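You operate a simulated robot arm through the tools that you are given. There is no shell and no other tool.

Carry out the task below with a simulated robot arm. There is one attempt and no reset: what you move stays moved.

JOB
Run the steel tester 10 cycles at speed 60, then switch it off.
Fine: leave the cloth head and its weight on the thick blue coupon; let the count finish.

Only the result counts: the job must be done as asked and must still hold three seconds after the hand-in. Knocking over, shifting, dropping, spilling or breaking anything else fails it. Flat cloth is picked up by pressing the open fingertips on it (5 to 10 N) and closing them slowly along it; thin cloth reads only 2 to 8 mm in the jaws.

ROBOT AND FRAMES
A 6-joint arm with a fingered hand, fixed in place. Base frame: the origin is at the foot of the arm, x ahead of it, y to its left, z up. Readings come in mm, degrees, newtons and seconds.
With the tool pointing down near the work surface it reaches from about 320 to 820 mm from the base axis. Its first joint turns from -166.0 to 166.0 degrees. Payload 4 kg.
The TCP is the grasp point between the finger pads, 26 mm short of the fingertips. In the tool frame z runs along the fingers and y along their closing line. The gripper opens to 132 mm. The gripper's body begins 73 mm behind the TCP. The gripper is a hand of 5 fingers: y runs from the thumb to the fingers, the wrist lies at [0, 0, -239] in the tool frame, and closing takes about 1.5 s.
Orientation is that of the tool frame in the base frame, as a unit quaternion [w, x, y, z]. With the fingers straight down and closing along the base's y, the tool's x points along the base's -x, its y along +y and its z along -z.

CONTROLS
- The arm moves only by the tool jog_arm. Its argument "targets" is a list of rows, each an object of numbers (a shift or turn left out is 0, a gripper value left out holds the last): "ax", "ay", "az": the turn, a rotation vector about the base's x, y, z in degrees; "dx", "dy", "dz": the shift along the base's x, y, z in mm; "jaw": the opening in per cent of the stroke, from 0 (shut) to 100 (fully open). In form: [{"ax": .., "ay": .., "az": .., "dx": .., "dy": .., "dz": .., "jaw": ..}, ...]. A call has 1 to 20 rows; each row is the pose to reach, as a shift and turn from the pose commanded when the call began. Each row takes 0.2 s and may step no farther than 50 mm and 8.6 degrees from the row before; otherwise, or with a gripper value out of range, the whole call is refused. A pose out of reach is approached as far as the arm can. The call stops where the force on the tool passes 40 N (or 10 N more than at its start, if that is more) or the arm is blocked; 0.2 s more then pass. The fingers move at their own pace (about 45 mm/s each) and stop on an object; they squeeze with about 25 N. The grip force told is the motor's: it shows also when the fingers shut on nothing. Time passes only in rows, and 0.2 s behind the last, so rows that repeat a pose let the fingers close. It gives the time, the measured TCP pose, the force on the tool (base axes), the opening and the grip force at its end, in the units of the frame above (readings bear some noise), with the torque about the TCP (base axes, N m) and any sound that the robot's microphone picked up.
- Cameras (640 x 400 px; columns grow to the right, rows downward): "scene" is fixed at [48.5, -502.1, 1597.2]; the picture's right is [0.54, -0.84, 0.00], its down [-0.70, -0.45, -0.55] and it looks along [0.47, 0.30, -0.83] (base axes); focal length 220 px, centre (320, 200). "wrist" rides on the gripper at [85, 2, -97] in the tool frame; the picture's right is [-0.02, 1.00, 0.00], its down [-0.75, -0.02, -0.66] and it looks along [-0.66, -0.01, 0.75] (tool axes); focal length 270 px, centre (320, 200). There is no depth. A picture from a camera that has moved, and an enlarged one, comes with that camera's place and axes in the base frame and with its lens.
- capture(camera): a new picture of that camera. No time passes.
- grasp_type(shape): the hand has 5 fingers and takes this shape, open, in about a second: jaw (thumb against the fingers, like two jaws); tri (thumb and two fingers); tip (a fingertip pinch); poke (one finger out to press); point (the index stretched); flat (the hand flat); cup (the hand cupped); fist (a fist). The gripper value then closes the fingers along that shape, each until it touches; the sizes above hold for jaw. It gives what a move gives, with no picture.
- close_up(camera, box): a new picture of the part [left, top, right, bottom] of that camera's present view, enlarged. No time passes.
- hand_in(): hands the job in; it is judged then, once.

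Places have to be worked out from the pictures, the camera data and where the tool is seen. Open the gripper and draw the arm clear of the work before you hand the job in, unless the task says otherwise.

The tools are called after "Emit:" as a command line: name --argument value ..., lists and objects as JSON in quotes. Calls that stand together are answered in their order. jog_arm: Moves the arm, as the interface text tells. Its arguments: {"type":"object","properties":{"targets":{"type":"array","items":{"type":"object","properties":{"ax":{"type":"number"},"ay":{"type":"number"},"az":{"type":"number"},"dx":{"type":"number"},"dy":{"type":"number"},"dz":{"type":"number"},"jaw":{"type":"number"}}}}},"required":["targets"]} The other tools are called the same way: grasp_type (shape) gives the hand a shape; capture (camera) takes a picture; close_up (camera, box) takes an enlarged picture of a part of a camera's view; hand_in () hands the job in.

At the start:

```text
time_s: 0.0
eef_pos: [435.1, 156.7, 1246.0]
tcp_rot: [0.0, 0.0, 1.0, -0.001]
ft_force: [0.7, -0.4, -0.4]
ft_torque: [0.01, 0.01, -0.04]
opening: 132.1
finger_force: 0.0
shape: jaw
```

scene: 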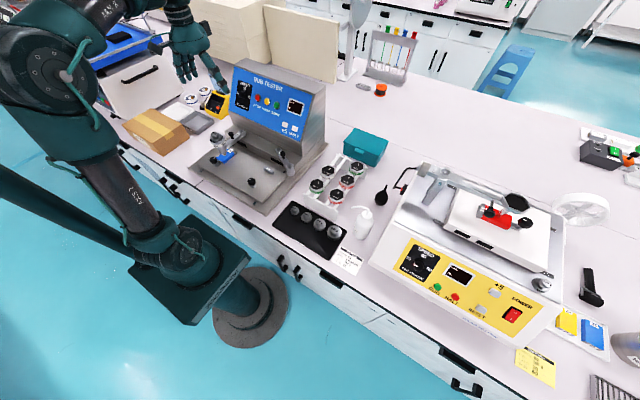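
wrist: 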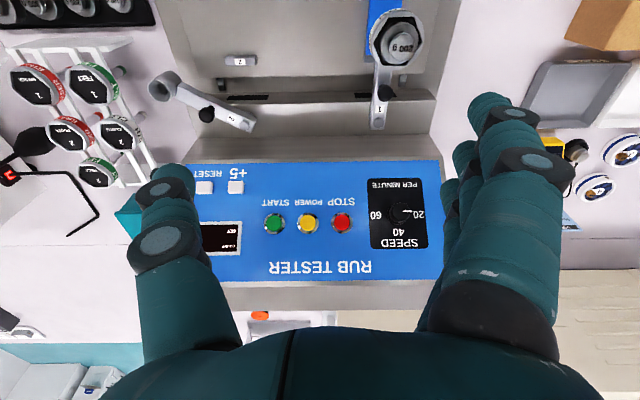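

I start by looking closely at the steel tester's panel and its surroundings from both cameras.

Emit:
close_up --camera "scene" --box '[180, 50, 340, 150]'

Emit:
close_up --camera "wrist" --box '[180, 150, 460, 325]'

Emit:
close_up --camera "wrist" --box '[140, 0, 460, 200]'

Emit:
close_up --camera "scene" --box '[180, 120, 340, 220]'

Emit:
close_up --camera "scene" --box '[300, 220, 400, 283]'

```text
4.00 times, centred on (260, 100) of scene
camera zoom: at [48.5, -502.1, 1597.2], right [0.54, -0.84, 0.0], down [-0.7, -0.45, -0.55], along [0.47, 0.3, -0.83], focal length 880 px, centre (560, 600)
```

zoom: 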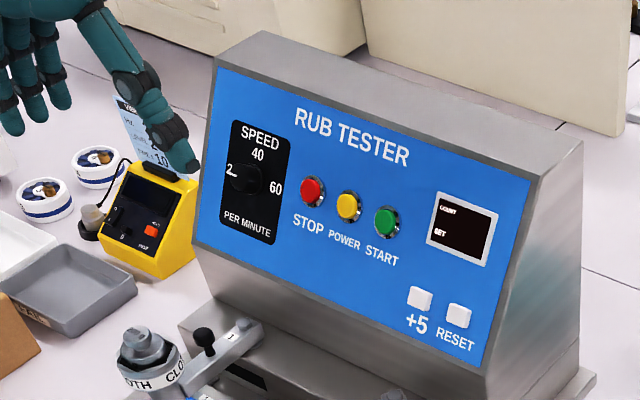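

```text
2.29 times, centred on (320, 238) of wrist
camera zoom: at [352.6, 158.8, 1342.9], right [0.02, 1.0, 0.0], down [0.75, -0.02, 0.66], along [0.66, -0.01, -0.75], focal length 618 px, centre (320, 114)
```

zoom: 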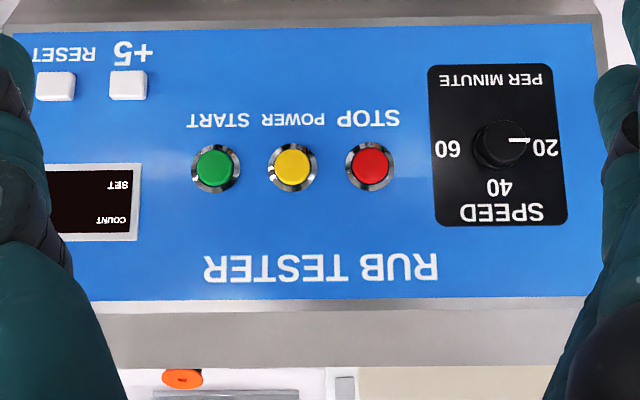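

```text
2.00 times, centred on (300, 100) of wrist
camera zoom: at [352.6, 158.8, 1342.9], right [0.02, 1.0, 0.0], down [0.75, -0.02, 0.66], along [0.66, -0.01, -0.75], focal length 541 px, centre (360, 400)
```

zoom: 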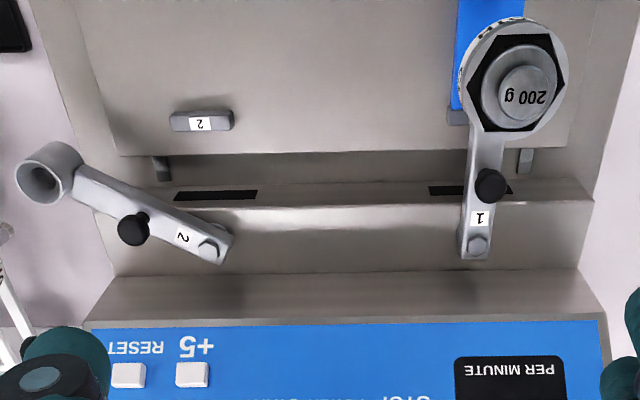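

```text
4.00 times, centred on (260, 170) of scene
camera zoom: at [48.5, -502.1, 1597.2], right [0.54, -0.84, 0.0], down [-0.7, -0.45, -0.55], along [0.47, 0.3, -0.83], focal length 880 px, centre (560, 320)
```

zoom: 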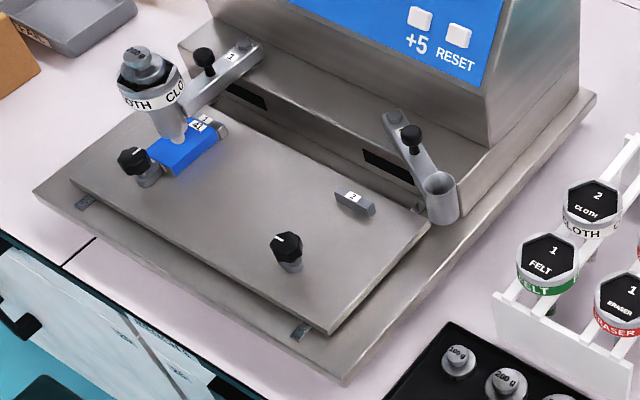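

```text
6.35 times, centred on (350, 252) of scene
camera zoom: at [48.5, -502.1, 1597.2], right [0.54, -0.84, 0.0], down [-0.7, -0.45, -0.55], along [0.47, 0.3, -0.83], focal length 1397 px, centre (130, -127)
```

zoom: 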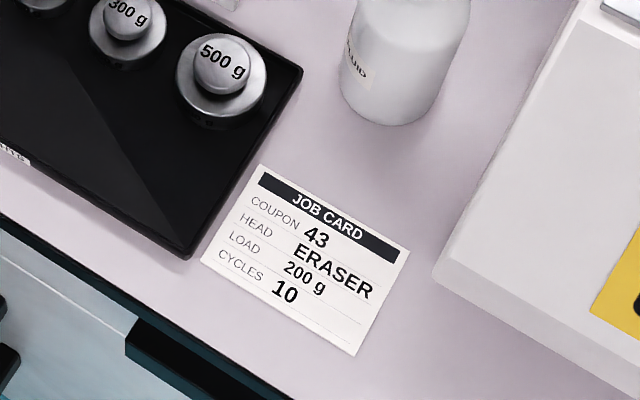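

The steel tester's panel sits around x≈580–670, z≈1000–1150, sloping away from the arm. From two-view estimates, STOP/POWER/START are at about y 187/136/86 with z≈1066, the knob is at y≈265, and +5 is at y≈27, z≈1020. I tilt the hand so the wrist camera faces the panel squarely and I can measure better.

Emit:
jog_arm --targets '[{"ay": -8}, {"ay": -16}, {"ay": -16}]'

Emit:
capture --camera "wrist"

Emit:
capture --camera "scene"

```text
time_s: 0.8
eef_pos: [436.7, 157.4, 1245.8]
tcp_rot: [0.14, 0.0, 0.99, -0.001]
ft_force: [0.2, -1.6, 0.9]
ft_torque: [0.01, 0.01, 0.0]
opening: 131.9
finger_force: 0.2
shape: jaw
```

```text
taken
camera wrist: at [329.4, 159.3, 1316.3], right [0.02, 1.0, 0.0], down [0.54, -0.01, 0.84], along [0.84, -0.01, -0.54], focal length 270 px, centre (320, 200)
```

wrist: 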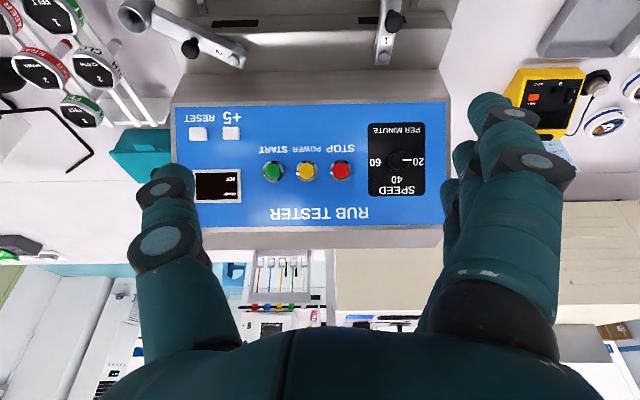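

```text
taken
```

scene: 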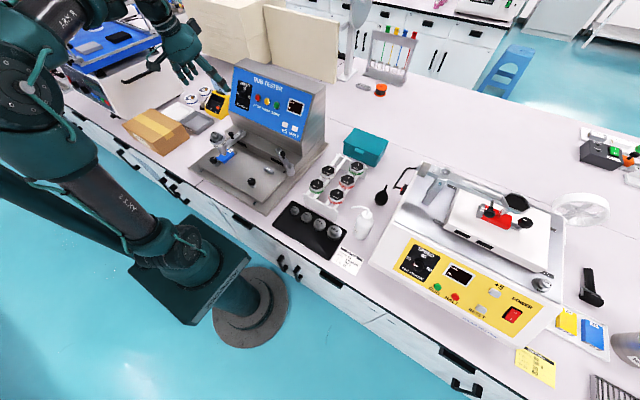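

The camera now faces the panel nearly squarely. I take an enlarged view here, and then one from a position shifted sideways for parallax.

Emit:
close_up --camera "wrist" --box '[160, 80, 480, 280]'

Emit:
jog_arm --targets '[{"dy": -45}, {"dy": -90}, {"dy": -130}, {"dy": -130}]'

Emit:
close_up --camera "wrist" --box '[160, 80, 480, 280]'

Emit:
capture --camera "wrist"

```text
2.00 times, centred on (320, 180) of wrist
camera zoom: at [329.4, 159.3, 1316.3], right [0.02, 1.0, 0.0], down [0.54, -0.01, 0.84], along [0.84, -0.01, -0.54], focal length 541 px, centre (320, 240)
```

zoom: 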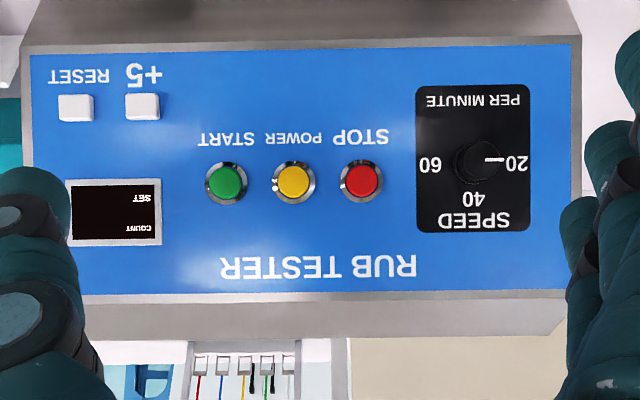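

```text
time_s: 1.8
eef_pos: [434.8, 27.5, 1242.5]
tcp_rot: [0.141, -0.001, 0.99, 0.0]
ft_force: [0.0, 0.2, -0.4]
ft_torque: [-0.01, 0.01, -0.02]
opening: 131.9
finger_force: 0.1
shape: jaw
```

```text
2.00 times, centred on (320, 180) of wrist
camera zoom: at [327.7, 28.6, 1312.3], right [0.02, 1.0, 0.01], down [0.54, -0.02, 0.84], along [0.84, -0.01, -0.54], focal length 541 px, centre (320, 240)
```

zoom: 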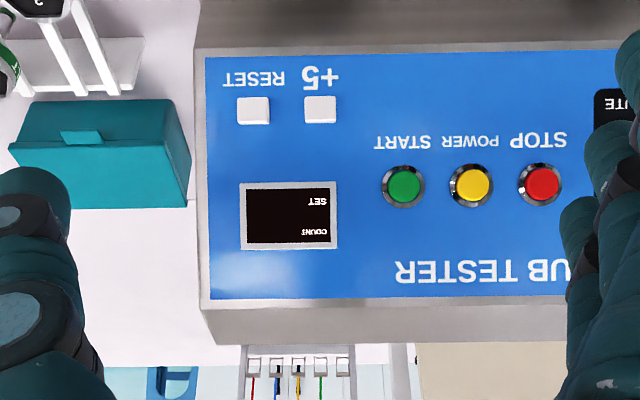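

```text
taken
camera wrist: at [327.7, 28.6, 1312.3], right [0.02, 1.0, 0.01], down [0.54, -0.02, 0.84], along [0.84, -0.01, -0.54], focal length 270 px, centre (320, 200)
```

wrist: 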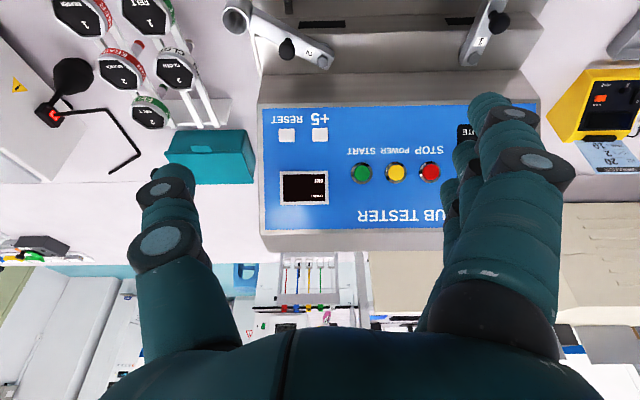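

Parallax gives a panel depth of about 400 mm, which puts STOP at ≈(642,187,1067), POWER at ≈(642,136,1068), START at ≈(642,87,1068), +5 at ≈(610,26,1020) and the knob base at ≈(639,268,1053). The panel normal is ≈(-0.83,0,0.56). The hand is in free air, so I try the hand shapes here to see where the fingertips end up.

Emit:
grasp_type --shape "poke"

Emit:
capture --camera "wrist"

Emit:
close_up --camera "scene" --box '[100, 0, 340, 150]'

```text
time_s: 2.7
eef_pos: [435.4, 27.2, 1242.6]
tcp_rot: [0.14, 0.0, 0.99, 0.001]
ft_force: [0.2, 0.1, -0.4]
ft_torque: [0.02, 0.0, -0.01]
opening: 0.1
finger_force: 0.1
shape: poke
```

```text
taken
camera wrist: at [327.8, 29.0, 1312.3], right [0.02, 1.0, 0.0], down [0.54, -0.02, 0.84], along [0.84, -0.01, -0.54], focal length 270 px, centre (320, 200)
```

wrist: 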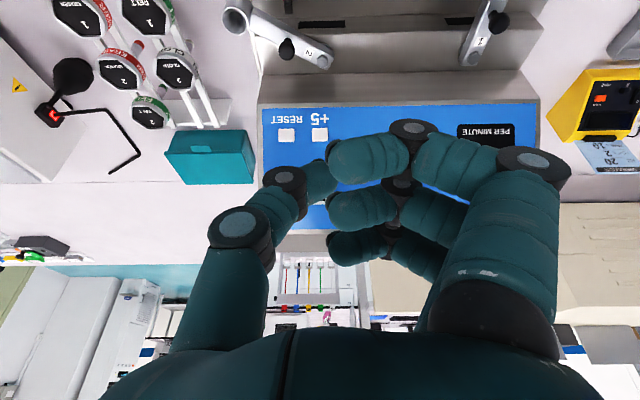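

```text
2.67 times, centred on (220, 75) of scene
camera zoom: at [48.5, -502.1, 1597.2], right [0.54, -0.84, 0.0], down [-0.7, -0.45, -0.55], along [0.47, 0.3, -0.83], focal length 587 px, centre (587, 533)
```

zoom: 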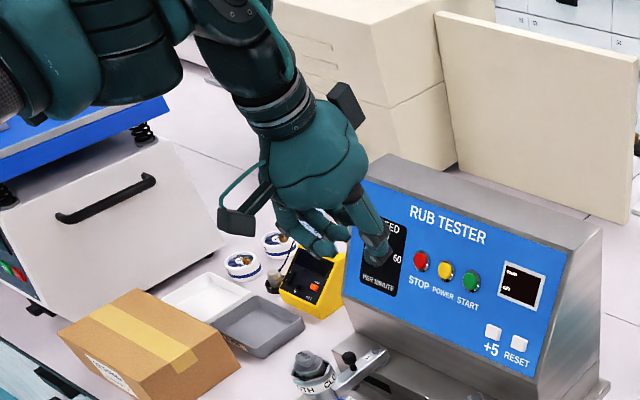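

In poke shape the wrist view shows three curled fingers and the thumb, and the extended finger seems to be on the side away from the camera. I zoom the scene camera in on the hand to find its tip.

Emit:
close_up --camera "scene" --box '[180, 30, 276, 90]'

Emit:
close_up --camera "wrist" --box '[200, 80, 520, 280]'

```text
6.67 times, centred on (228, 60) of scene
camera zoom: at [48.5, -502.1, 1597.2], right [0.54, -0.84, 0.0], down [-0.7, -0.45, -0.55], along [0.47, 0.3, -0.83], focal length 1467 px, centre (933, 1133)
```

zoom: 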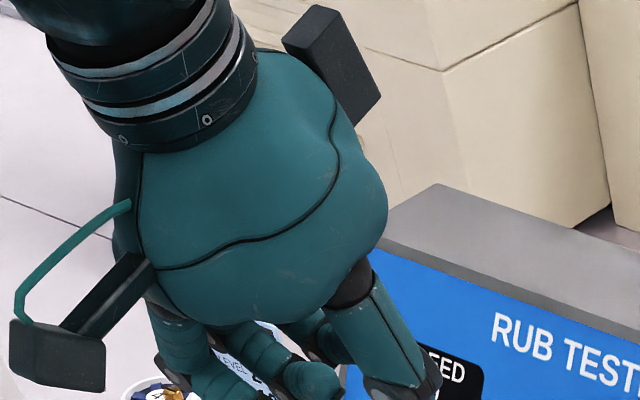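

```text
2.00 times, centred on (360, 180) of wrist
camera zoom: at [327.8, 29.0, 1312.3], right [0.02, 1.0, 0.0], down [0.54, -0.02, 0.84], along [0.84, -0.01, -0.54], focal length 541 px, centre (240, 240)
```

zoom: 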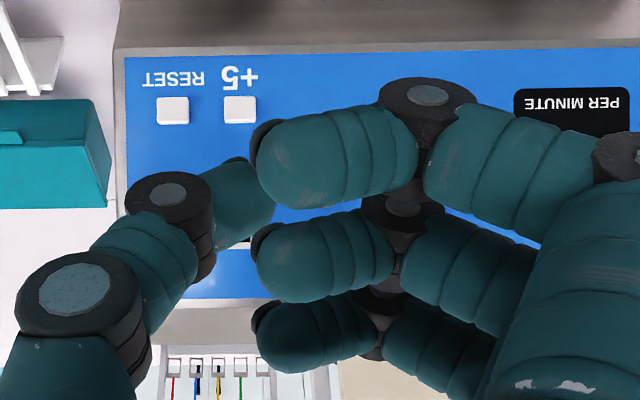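

The extended finger is hidden from both cameras. I tilt the hand to face the panel, staying about 185 mm off it, so the scene camera can see the finger from the side.

Emit:
jog_arm --targets '[{"ay": -8, "dx": 13, "dz": -12}, {"ay": -16, "dx": 26, "dz": -24}, {"ay": -24, "dx": 39, "dz": -36}, {"ay": -32, "dx": 52, "dz": -48}, {"ay": -40, "dx": 65, "dz": -60}, {"ay": -40, "dx": 65, "dz": -60}]'

Emit:
capture --camera "wrist"

Emit:
close_up --camera "scene" --box '[160, 30, 320, 130]'

```text
time_s: 4.1
eef_pos: [502.5, 26.7, 1183.5]
tcp_rot: [0.471, 0.0, 0.882, 0.0]
ft_force: [-0.1, 0.4, -0.1]
ft_torque: [0.0, -0.01, 0.0]
opening: 0.0
finger_force: 0.0
shape: poke
```

```text
taken
camera wrist: at [374.3, 28.4, 1168.9], right [0.01, 1.0, 0.02], down [-0.13, -0.01, 0.99], along [0.99, -0.02, 0.13], focal length 270 px, centre (320, 200)
```

wrist: 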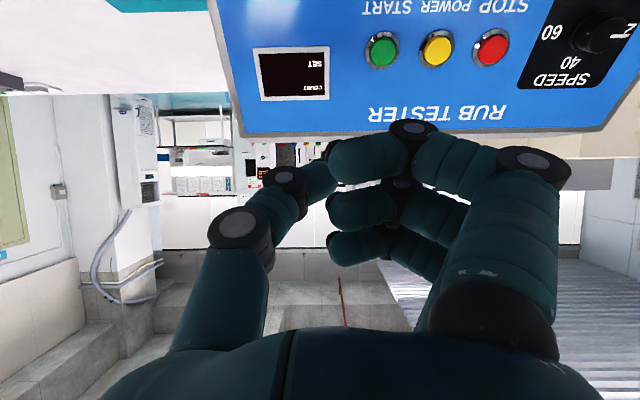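

```text
4.00 times, centred on (240, 80) of scene
camera zoom: at [48.5, -502.1, 1597.2], right [0.54, -0.84, 0.0], down [-0.7, -0.45, -0.55], along [0.47, 0.3, -0.83], focal length 880 px, centre (640, 680)
```

zoom: 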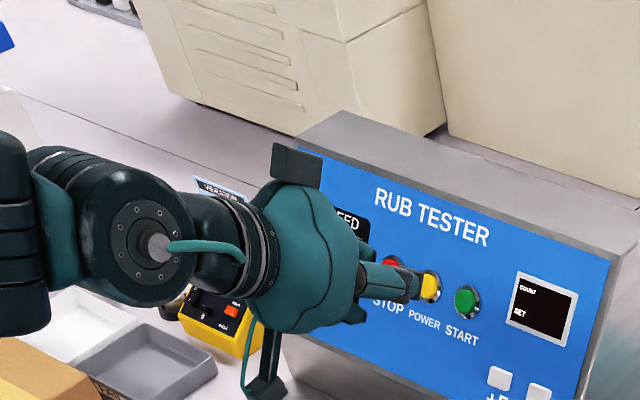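

The index finger is still behind the palm in both views. I yaw the hand in free air so the scene camera sees it side-on.

Emit:
jog_arm --targets '[{"az": -8, "dx": -8}, {"az": -16, "dx": -16}, {"az": -24, "dx": -24}, {"az": -32, "dx": -32}, {"az": -40, "dx": -40}, {"az": -48, "dx": -40}, {"az": -56, "dx": -40}, {"az": -56, "dx": -40}]'

Emit:
close_up --camera "scene" --box '[140, 20, 340, 145]'

Emit:
capture --camera "wrist"

```text
time_s: 5.9
eef_pos: [461.0, 25.6, 1185.2]
tcp_rot: [0.414, 0.416, 0.779, -0.221]
ft_force: [0.6, 0.3, 0.3]
ft_torque: [-0.01, -0.01, -0.03]
opening: 0.1
finger_force: 0.1
shape: poke
```

```text
3.20 times, centred on (240, 82) of scene
camera zoom: at [48.5, -502.1, 1597.2], right [0.54, -0.84, 0.0], down [-0.7, -0.45, -0.55], along [0.47, 0.3, -0.83], focal length 704 px, centre (576, 576)
```

zoom: 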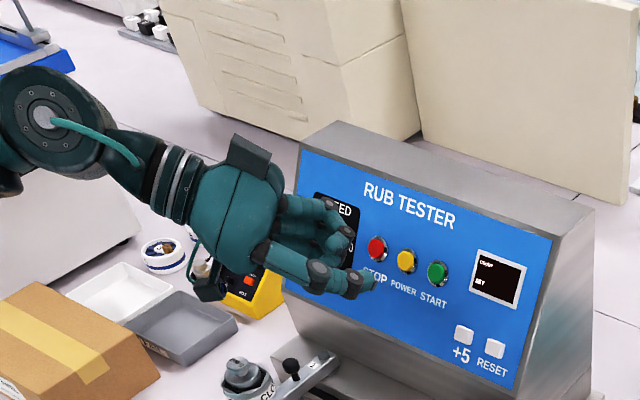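

```text
taken
camera wrist: at [392.3, 133.1, 1169.9], right [0.84, 0.55, 0.02], down [-0.08, 0.1, 0.99], along [0.54, -0.83, 0.12], focal length 270 px, centre (320, 200)
```

wrist: 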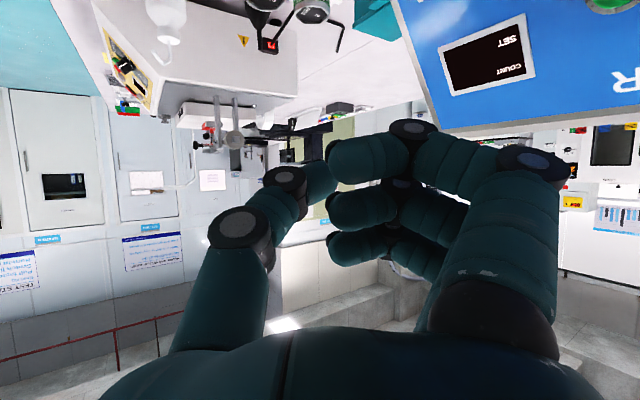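

Emit:
close_up --camera "scene" --box '[190, 55, 270, 125]'

```text
5.71 times, centred on (230, 90) of scene
camera zoom: at [48.5, -502.1, 1597.2], right [0.54, -0.84, 0.0], down [-0.7, -0.45, -0.55], along [0.47, 0.3, -0.83], focal length 1257 px, centre (834, 829)
```

zoom: 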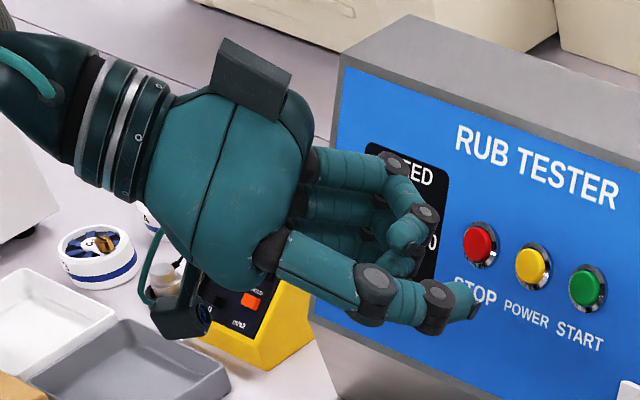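

In poke the four fingers look curled and only the thumb reaches forward. I compare it with the "point" shape, which stretches the index.

Emit:
grasp_type --shape "point"

Emit:
close_up --camera "scene" --box '[190, 55, 270, 125]'

Emit:
capture --camera "wrist"

```text
time_s: 6.8
eef_pos: [461.4, 26.7, 1185.9]
tcp_rot: [0.415, 0.415, 0.779, -0.221]
ft_force: [1.2, 0.3, 0.1]
ft_torque: [0.0, 0.02, -0.01]
opening: 125.9
finger_force: 0.0
shape: point
```

```text
5.71 times, centred on (230, 90) of scene
camera zoom: at [48.5, -502.1, 1597.2], right [0.54, -0.84, 0.0], down [-0.7, -0.45, -0.55], along [0.47, 0.3, -0.83], focal length 1257 px, centre (834, 829)
```

zoom: 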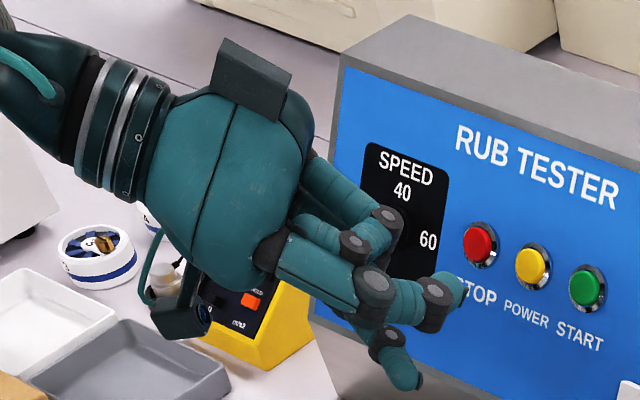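

```text
taken
camera wrist: at [392.2, 132.9, 1169.9], right [0.84, 0.55, 0.02], down [-0.08, 0.1, 0.99], along [0.54, -0.83, 0.13], focal length 270 px, centre (320, 200)
```

wrist: 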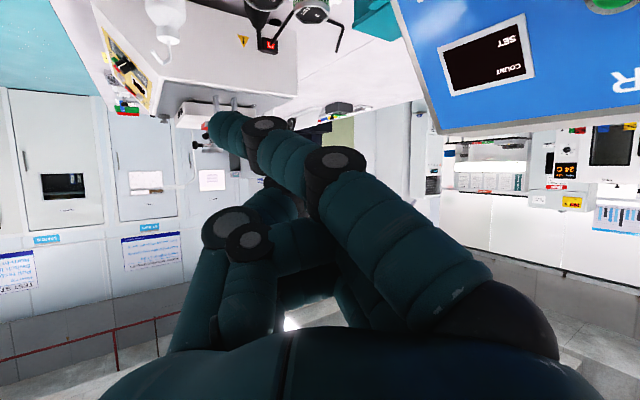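

The time advanced only 0.9 s, so the fingers may not have settled yet. I hold the pose for a second and look again.

Emit:
jog_arm --targets '[{"dx": 0}, {"dx": 0}, {"dx": 0}, {"dx": 0}, {"dx": 0}]'

Emit:
close_up --camera "scene" --box '[190, 55, 270, 125]'

Emit:
capture --camera "wrist"

```text
time_s: 8.0
eef_pos: [461.1, 26.8, 1185.6]
tcp_rot: [0.415, 0.415, 0.779, -0.221]
ft_force: [0.8, 0.3, -0.9]
ft_torque: [0.01, 0.01, -0.02]
opening: 126.4
finger_force: 0.0
shape: point
```

```text
5.71 times, centred on (230, 90) of scene
camera zoom: at [48.5, -502.1, 1597.2], right [0.54, -0.84, 0.0], down [-0.7, -0.45, -0.55], along [0.47, 0.3, -0.83], focal length 1257 px, centre (834, 829)
```

zoom: 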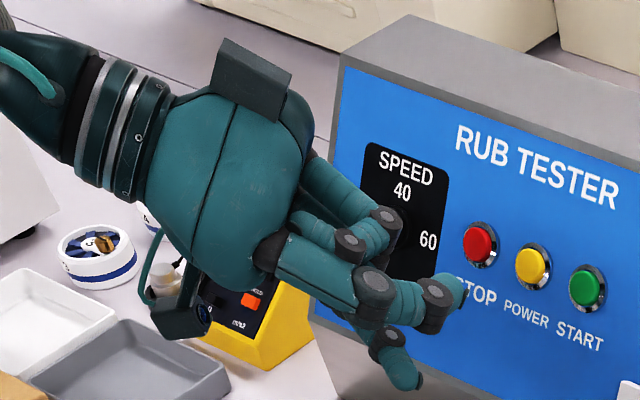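

```text
taken
camera wrist: at [392.2, 132.9, 1169.9], right [0.84, 0.55, 0.02], down [-0.08, 0.1, 0.99], along [0.54, -0.83, 0.13], focal length 270 px, centre (320, 200)
```

wrist: 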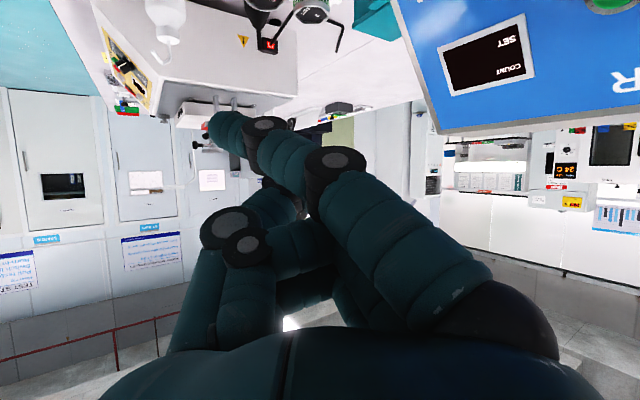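

In poke the thumb is the finger that presses. I triangulate its tip at about (-4, 3, 21–26) in the tool frame, with the curled fingers behind it. Next I check the tri shape for turning the knob.

Emit:
grasp_type --shape "tri"

Emit:
jog_arm --targets '[{"jaw": 50}, {"jaw": 50}, {"jaw": 50}, {"jaw": 50}, {"jaw": 50}]'

Emit:
close_up --camera "scene" --box '[190, 55, 270, 125]'

Emit:
capture --camera "wrist"

```text
time_s: 8.9
eef_pos: [461.1, 26.6, 1185.5]
tcp_rot: [0.414, 0.415, 0.78, -0.221]
ft_force: [0.1, -0.3, -0.7]
ft_torque: [0.01, 0.0, -0.02]
opening: 131.7
finger_force: 0.1
shape: tri
```

```text
time_s: 10.1
eef_pos: [461.1, 26.1, 1185.9]
tcp_rot: [0.413, 0.416, 0.779, -0.221]
ft_force: [-1.4, -0.6, 0.4]
ft_torque: [0.03, -0.03, -0.01]
opening: 67.0
finger_force: 0.0
shape: tri
```

```text
5.71 times, centred on (230, 90) of scene
camera zoom: at [48.5, -502.1, 1597.2], right [0.54, -0.84, 0.0], down [-0.7, -0.45, -0.55], along [0.47, 0.3, -0.83], focal length 1257 px, centre (834, 829)
```

zoom: 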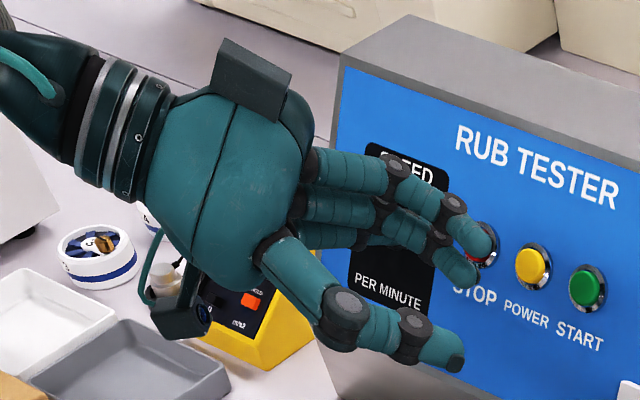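

```text
taken
camera wrist: at [392.2, 132.9, 1169.9], right [0.84, 0.55, 0.02], down [-0.08, 0.1, 0.99], along [0.54, -0.83, 0.13], focal length 270 px, centre (320, 200)
```

wrist: 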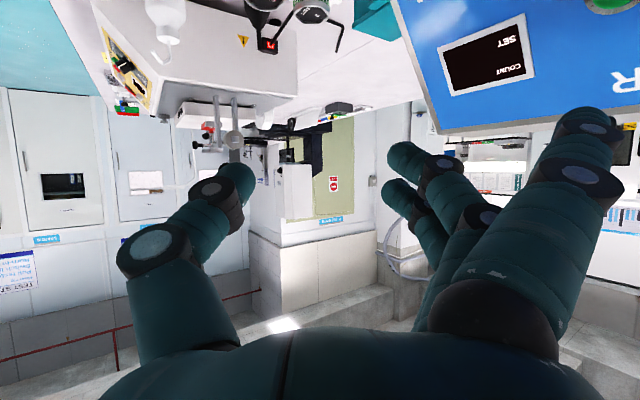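

Tri uses the thumb against the two middle fingers, centred on the tool axis, with the outer fingers splayed clear. I undo the yaw and move to a point in front of the knob, well off the panel, to refine its position with the wrist camera.

Emit:
jog_arm --targets '[{"az": 8, "dx": 8, "dy": 35, "dz": -5}, {"az": 16, "dx": 17, "dy": 70, "dz": -10}, {"az": 24, "dx": 25, "dy": 104, "dz": -15}, {"az": 32, "dx": 34, "dy": 139, "dz": -20}, {"az": 40, "dx": 42, "dy": 174, "dz": -25}, {"az": 48, "dx": 51, "dy": 208, "dz": -30}, {"az": 56, "dx": 59, "dy": 242, "dz": -35}, {"az": 56, "dx": 59, "dy": 242, "dz": -35}, {"az": 56, "dx": 59, "dy": 242, "dz": -35}]'

Emit:
capture --camera "wrist"

Emit:
close_up --camera "scene" --box '[140, 30, 300, 130]'

```text
time_s: 12.1
eef_pos: [522.3, 268.6, 1154.0]
tcp_rot: [0.469, 0.0, 0.883, 0.0]
ft_force: [0.5, -0.2, -0.4]
ft_torque: [0.01, -0.01, 0.0]
opening: 67.0
finger_force: 0.1
shape: tri
```

```text
taken
camera wrist: at [395.2, 270.1, 1138.2], right [0.01, 1.0, 0.02], down [-0.13, -0.02, 0.99], along [0.99, -0.01, 0.13], focal length 270 px, centre (320, 200)
```

wrist: 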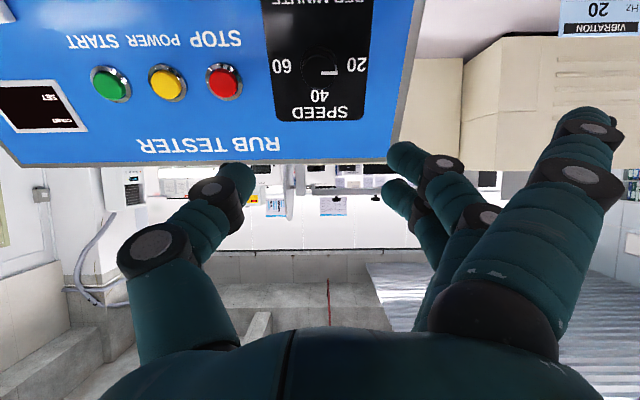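

```text
4.00 times, centred on (220, 80) of scene
camera zoom: at [48.5, -502.1, 1597.2], right [0.54, -0.84, 0.0], down [-0.7, -0.45, -0.55], along [0.47, 0.3, -0.83], focal length 880 px, centre (720, 680)
```

zoom: 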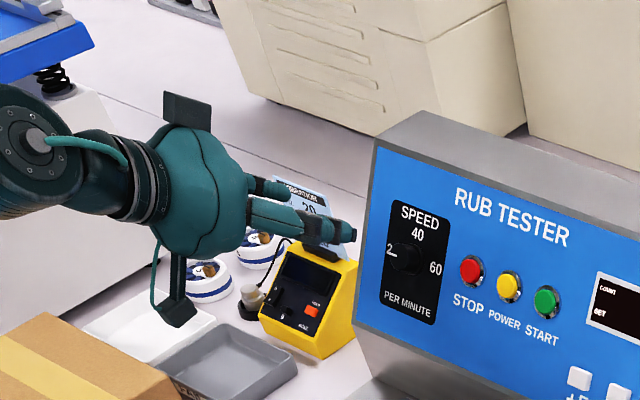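

The knob is right ahead at y≈270. I zoom in on it for shape and centre.

Emit:
close_up --camera "wrist" --box '[240, 0, 400, 125]'

Emit:
close_up --camera "scene" --box '[225, 70, 273, 115]'

```text
3.20 times, centred on (320, 62) of wrist
camera zoom: at [395.2, 270.1, 1138.2], right [0.01, 1.0, 0.02], down [-0.13, -0.02, 0.99], along [0.99, -0.01, 0.13], focal length 865 px, centre (320, 640)
```

zoom: 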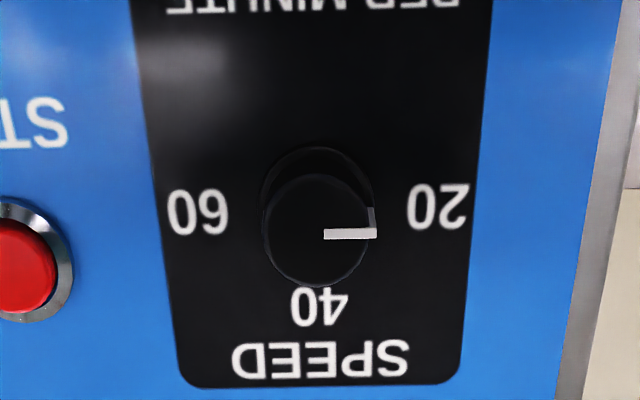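

```text
8.89 times, centred on (249, 92) of scene
camera zoom: at [48.5, -502.1, 1597.2], right [0.54, -0.84, 0.0], down [-0.7, -0.45, -0.55], along [0.47, 0.3, -0.83], focal length 1956 px, centre (951, 1156)
```

zoom: 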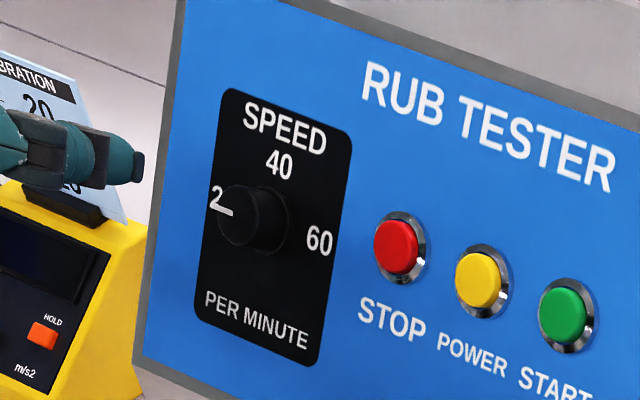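

The knob is about 28 mm in diameter and 21 mm tall, with its axis through ≈(639,269,1053) along the panel normal. I move to about 100 mm off its base and pre-roll the hand -45° about the knob axis, so that a +90° turn ends at +45°.

Emit:
jog_arm --targets '[{"ax": -6.22, "az": 4.19, "dx": 6, "dz": -8}, {"ax": -12.44, "az": 8.38, "dx": 12, "dz": -15}, {"ax": -18.66, "az": 12.57, "dx": 18, "dz": -23}, {"ax": -24.88, "az": 16.76, "dx": 24, "dz": -30}, {"ax": -31.1, "az": 20.95, "dx": 30, "dz": -38}, {"ax": -37.3, "az": 25.2, "dx": 34, "dz": -44.6}, {"ax": -37.3, "az": 25.2, "dx": 34, "dz": -44.6}, {"ax": -37.3, "az": 25.2, "dx": 34, "dz": -44.6}]'

Emit:
capture --camera "wrist"

Emit:
close_up --camera "scene" --box '[160, 40, 320, 140]'

```text
time_s: 13.9
eef_pos: [555.0, 267.4, 1106.1]
tcp_rot: [0.434, -0.338, 0.816, -0.18]
ft_force: [0.3, 0.0, -0.6]
ft_torque: [-0.02, -0.01, 0.01]
opening: 66.8
finger_force: 0.0
shape: tri
```

```text
taken
camera wrist: at [440.8, 208.5, 1110.2], right [-0.39, 0.72, -0.57], down [-0.24, 0.52, 0.82], along [0.89, 0.46, -0.03], focal length 270 px, centre (320, 200)
```

wrist: 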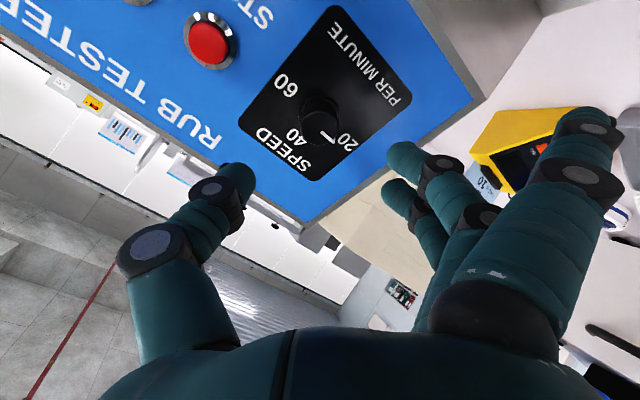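

```text
4.00 times, centred on (240, 90) of scene
camera zoom: at [48.5, -502.1, 1597.2], right [0.54, -0.84, 0.0], down [-0.7, -0.45, -0.55], along [0.47, 0.3, -0.83], focal length 880 px, centre (640, 640)
```

zoom: 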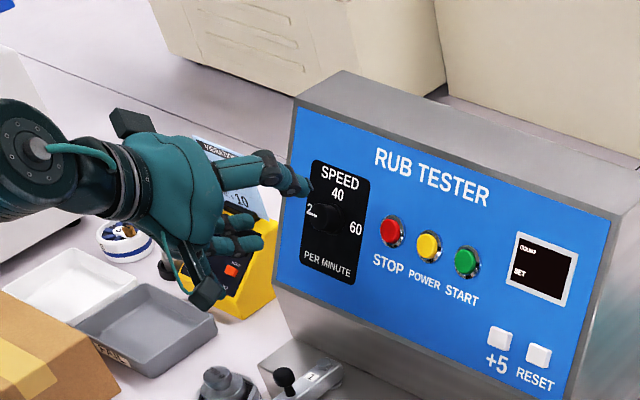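

The knob appears on the tool axis in the wrist view, as planned. I zoom in to check the centring before closing in.

Emit:
close_up --camera "wrist" --box '[260, 75, 380, 150]'

```text
5.33 times, centred on (320, 112) of wrist
camera zoom: at [440.8, 208.5, 1110.2], right [-0.39, 0.72, -0.57], down [-0.24, 0.52, 0.82], along [0.89, 0.46, -0.03], focal length 1442 px, centre (320, 667)
```

zoom: 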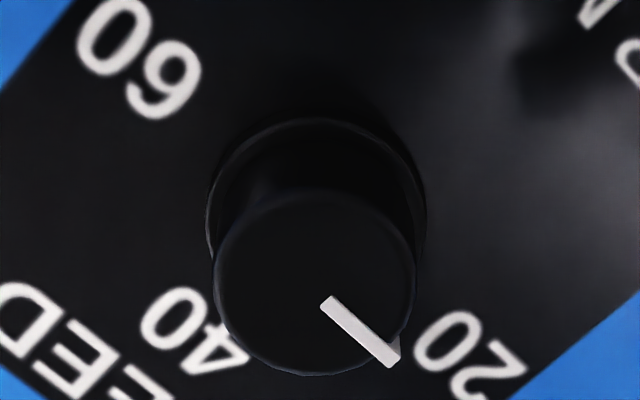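

The knob is centred to about 4 mm; I correct +3.7 mm up the panel and +2 mm in y. Then I advance along the knob axis until the fingertips straddle it about 8 mm off the panel.

Emit:
jog_arm --targets '[{"dx": 2, "dy": 1.9, "dz": 3}, {"dx": 15.6, "dy": 1.9, "dz": -6}, {"dx": 29.2, "dy": 1.9, "dz": -15.2}, {"dx": 42.7, "dy": 1.9, "dz": -24.4}, {"dx": 49.5, "dy": 1.9, "dz": -29}, {"dx": 56.2, "dy": 1.9, "dz": -33.6}, {"dx": 56.2, "dy": 1.9, "dz": -33.6}, {"dx": 56.2, "dy": 1.9, "dz": -33.6}]'

Emit:
capture --camera "wrist"

Emit:
close_up --camera "scene" --box '[200, 50, 296, 110]'

```text
time_s: 15.7
eef_pos: [611.8, 270.5, 1072.5]
tcp_rot: [0.434, -0.338, 0.816, -0.18]
ft_force: [-0.5, -0.8, 0.1]
ft_torque: [-0.03, 0.0, 0.02]
opening: 67.0
finger_force: 0.1
shape: tri
```

```text
taken
camera wrist: at [497.8, 211.8, 1077.3], right [-0.39, 0.72, -0.57], down [-0.24, 0.52, 0.82], along [0.89, 0.46, -0.03], focal length 270 px, centre (320, 200)
```

wrist: 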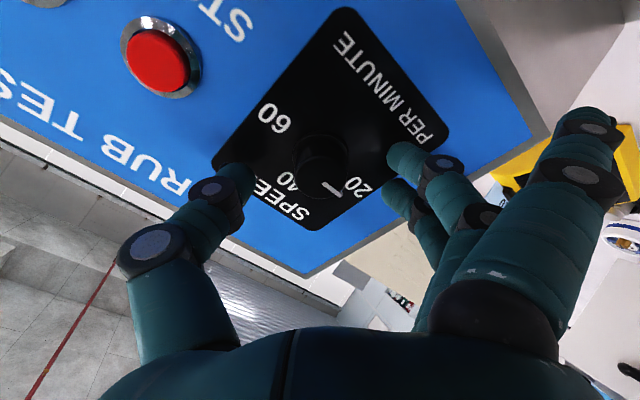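

```text
6.67 times, centred on (248, 80) of scene
camera zoom: at [48.5, -502.1, 1597.2], right [0.54, -0.84, 0.0], down [-0.7, -0.45, -0.55], along [0.47, 0.3, -0.83], focal length 1467 px, centre (800, 1000)
```

zoom: 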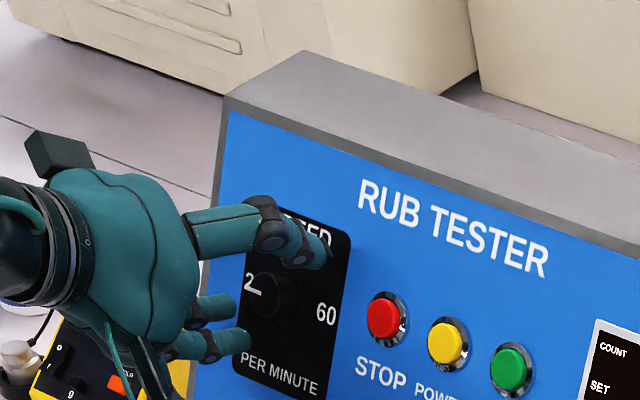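

The fingers straddle the knob with no contact force. I zoom in to check depth and centring before closing.

Emit:
close_up --camera "wrist" --box '[200, 100, 440, 250]'

```text
2.67 times, centred on (320, 175) of wrist
camera zoom: at [497.8, 211.8, 1077.3], right [-0.39, 0.72, -0.57], down [-0.24, 0.52, 0.82], along [0.89, 0.46, -0.03], focal length 721 px, centre (320, 267)
```

zoom: 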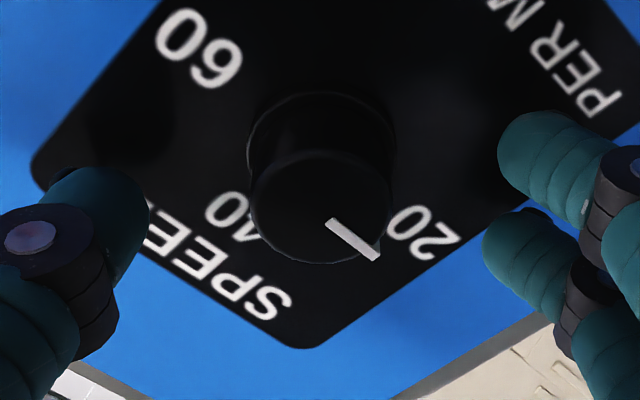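

The centring is good, but the knob top is still 17 mm beyond the TCP. I go 5 mm deeper and close on the knob.

Emit:
jog_arm --targets '[{"dx": 4.1, "dz": -2.8, "jaw": 50}, {"dx": 4.1, "dz": -2.8, "jaw": 35}, {"dx": 4.1, "dz": -2.8, "jaw": 20}, {"dx": 4.1, "dz": -2.8, "jaw": 10}, {"dx": 4.1, "dz": -2.8, "jaw": 10}, {"dx": 4.1, "dz": -2.8, "jaw": 10}, {"dx": 4.1, "dz": -2.8, "jaw": 10}]'

Emit:
close_up --camera "wrist" --box '[200, 100, 440, 250]'

Emit:
close_up --camera "scene" --box '[200, 50, 296, 110]'

```text
time_s: 17.3
eef_pos: [615.1, 269.7, 1070.2]
tcp_rot: [0.435, -0.338, 0.815, -0.179]
ft_force: [4.2, 1.0, -1.5]
ft_torque: [0.07, 0.04, 0.04]
opening: 16.4
finger_force: 25.1
shape: tri
```

```text
2.67 times, centred on (320, 175) of wrist
camera zoom: at [501.3, 211.6, 1074.4], right [-0.39, 0.72, -0.57], down [-0.24, 0.52, 0.82], along [0.89, 0.46, -0.03], focal length 721 px, centre (320, 267)
```

zoom: 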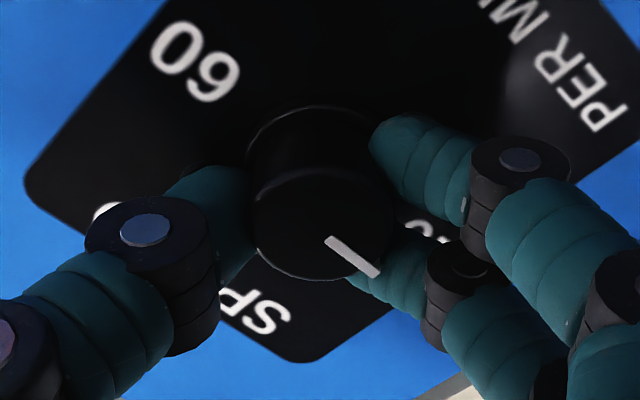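

```text
6.67 times, centred on (248, 80) of scene
camera zoom: at [48.5, -502.1, 1597.2], right [0.54, -0.84, 0.0], down [-0.7, -0.45, -0.55], along [0.47, 0.3, -0.83], focal length 1467 px, centre (800, 1000)
```

zoom: 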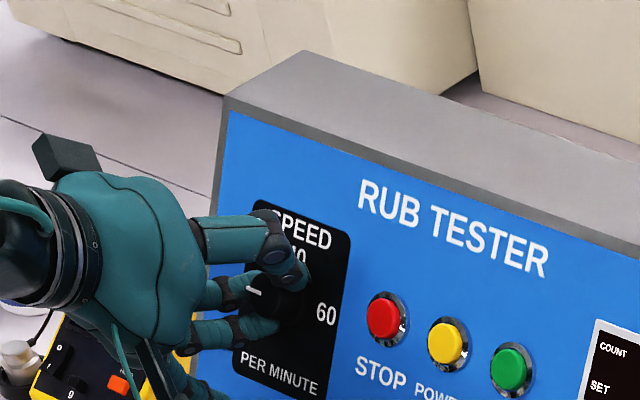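

The thumb and two fingers hold the knob evenly with 25 N grip and only small side forces. I turn the first 45° clockwise about the knob axis and check.

Emit:
jog_arm --targets '[{"ax": 6.21, "az": -4.2}, {"ax": 12.43, "az": -8.4}, {"ax": 18.64, "az": -12.6}, {"ax": 24.86, "az": -16.8}, {"ax": 31.07, "az": -21.0}, {"ax": 37.28, "az": -25.2}, {"ax": 37.28, "az": -25.2}]'

Emit:
close_up --camera "wrist" --box '[200, 100, 440, 250]'

Emit:
close_up --camera "scene" --box '[200, 50, 296, 110]'

```text
time_s: 18.9
eef_pos: [616.5, 268.8, 1071.0]
tcp_rot: [0.47, 0.002, 0.882, -0.001]
ft_force: [1.6, -11.6, 15.6]
ft_torque: [-0.14, -0.2, -0.19]
opening: 16.5
finger_force: 25.0
shape: tri
```

```text
2.67 times, centred on (320, 175) of wrist
camera zoom: at [488.9, 271.3, 1054.9], right [0.01, 1.0, 0.02], down [-0.13, -0.02, 0.99], along [0.99, -0.02, 0.13], focal length 721 px, centre (320, 267)
```

zoom: 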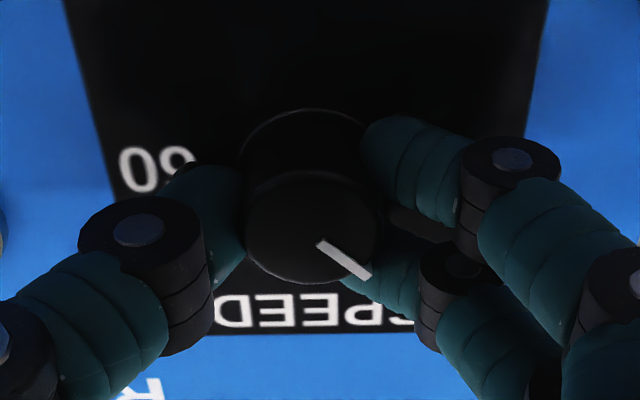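

```text
6.67 times, centred on (248, 80) of scene
camera zoom: at [48.5, -502.1, 1597.2], right [0.54, -0.84, 0.0], down [-0.7, -0.45, -0.55], along [0.47, 0.3, -0.83], focal length 1467 px, centre (800, 1000)
```

zoom: 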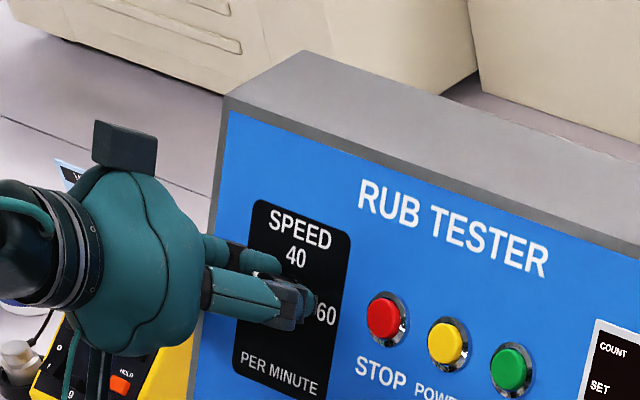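

The knob follows the hand; the pointer is now midway between 20 and 40. A side force of about 19 N has built up, so I add a small relieving shift while turning the remaining 45° to the 40 mark.

Emit:
jog_arm --targets '[{"dx": 0.3, "dy": -0.7, "dz": 0.5}, {"ax": 6.21, "az": -4.2, "dx": 0.5, "dy": -1.2, "dz": 0.8}, {"ax": 12.43, "az": -8.4, "dx": 0.6, "dy": -1.4, "dz": 0.8}, {"ax": 18.64, "az": -12.6, "dx": 0.6, "dy": -1.6, "dz": 0.9}, {"ax": 24.86, "az": -16.8, "dx": 0.6, "dy": -1.8, "dz": 0.9}, {"ax": 31.07, "az": -21.0, "dx": 0.6, "dy": -2.0, "dz": 0.9}, {"ax": 37.28, "az": -25.2, "dx": 0.6, "dy": -2.2, "dz": 0.9}, {"ax": 37.28, "az": -25.2, "dx": 0.6, "dy": -2.2, "dz": 0.9}]'

Emit:
close_up --camera "wrist" --box '[200, 100, 440, 250]'

Emit:
close_up --camera "scene" --box '[200, 50, 296, 110]'

```text
time_s: 20.7
eef_pos: [616.6, 265.8, 1070.3]
tcp_rot: [0.434, 0.34, 0.815, 0.178]
ft_force: [0.1, -20.9, 11.6]
ft_torque: [-0.27, -0.12, -0.32]
opening: 16.7
finger_force: 25.0
shape: tri
```

```text
2.67 times, centred on (320, 175) of wrist
camera zoom: at [503.6, 328.2, 1076.6], right [0.41, 0.69, 0.6], down [-0.26, -0.54, 0.8], along [0.88, -0.48, -0.04], focal length 721 px, centre (320, 267)
```

zoom: 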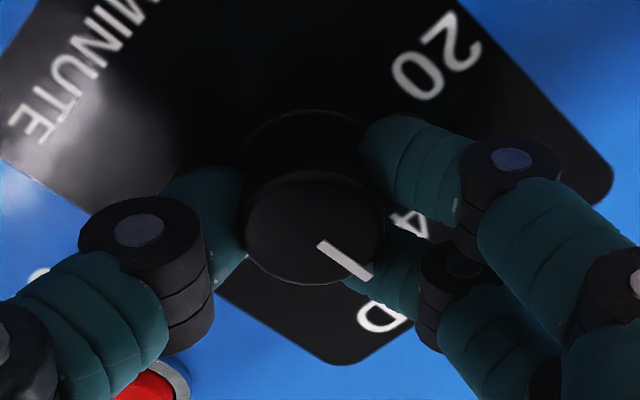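

```text
6.67 times, centred on (248, 80) of scene
camera zoom: at [48.5, -502.1, 1597.2], right [0.54, -0.84, 0.0], down [-0.7, -0.45, -0.55], along [0.47, 0.3, -0.83], focal length 1467 px, centre (800, 1000)
```

zoom: 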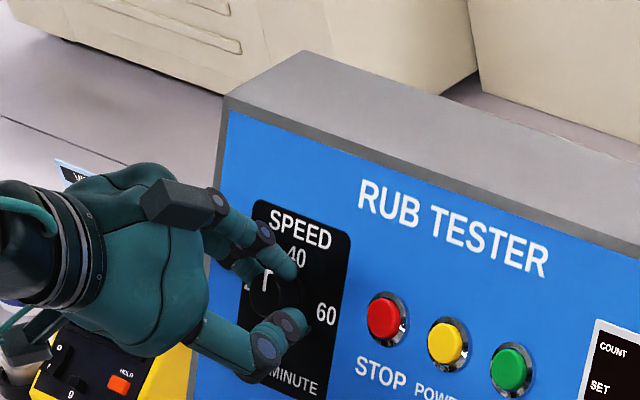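

The pointer has reached 40. I open the fingers to regrip and check that the pointer stays put.

Emit:
jog_arm --targets '[{"jaw": 20}, {"jaw": 35}, {"jaw": 50}, {"jaw": 50}, {"jaw": 50}, {"jaw": 50}]'

Emit:
close_up --camera "wrist" --box '[200, 100, 440, 250]'

Emit:
close_up --camera "scene" --box '[200, 50, 296, 110]'

```text
time_s: 22.1
eef_pos: [615.9, 268.1, 1070.2]
tcp_rot: [0.433, 0.339, 0.816, 0.179]
ft_force: [-0.8, 0.0, -0.3]
ft_torque: [0.03, -0.01, 0.0]
opening: 65.0
finger_force: 0.0
shape: tri
```

```text
2.67 times, centred on (320, 175) of wrist
camera zoom: at [503.4, 329.3, 1076.3], right [0.41, 0.69, 0.6], down [-0.25, -0.54, 0.8], along [0.88, -0.48, -0.04], focal length 721 px, centre (320, 267)
```

zoom: 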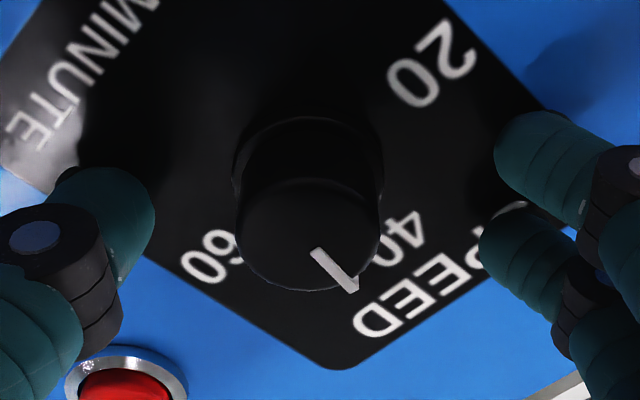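

```text
6.67 times, centred on (248, 80) of scene
camera zoom: at [48.5, -502.1, 1597.2], right [0.54, -0.84, 0.0], down [-0.7, -0.45, -0.55], along [0.47, 0.3, -0.83], focal length 1467 px, centre (800, 1000)
```

zoom: 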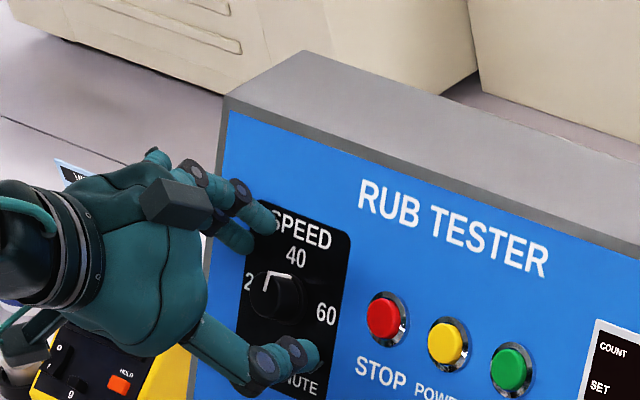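

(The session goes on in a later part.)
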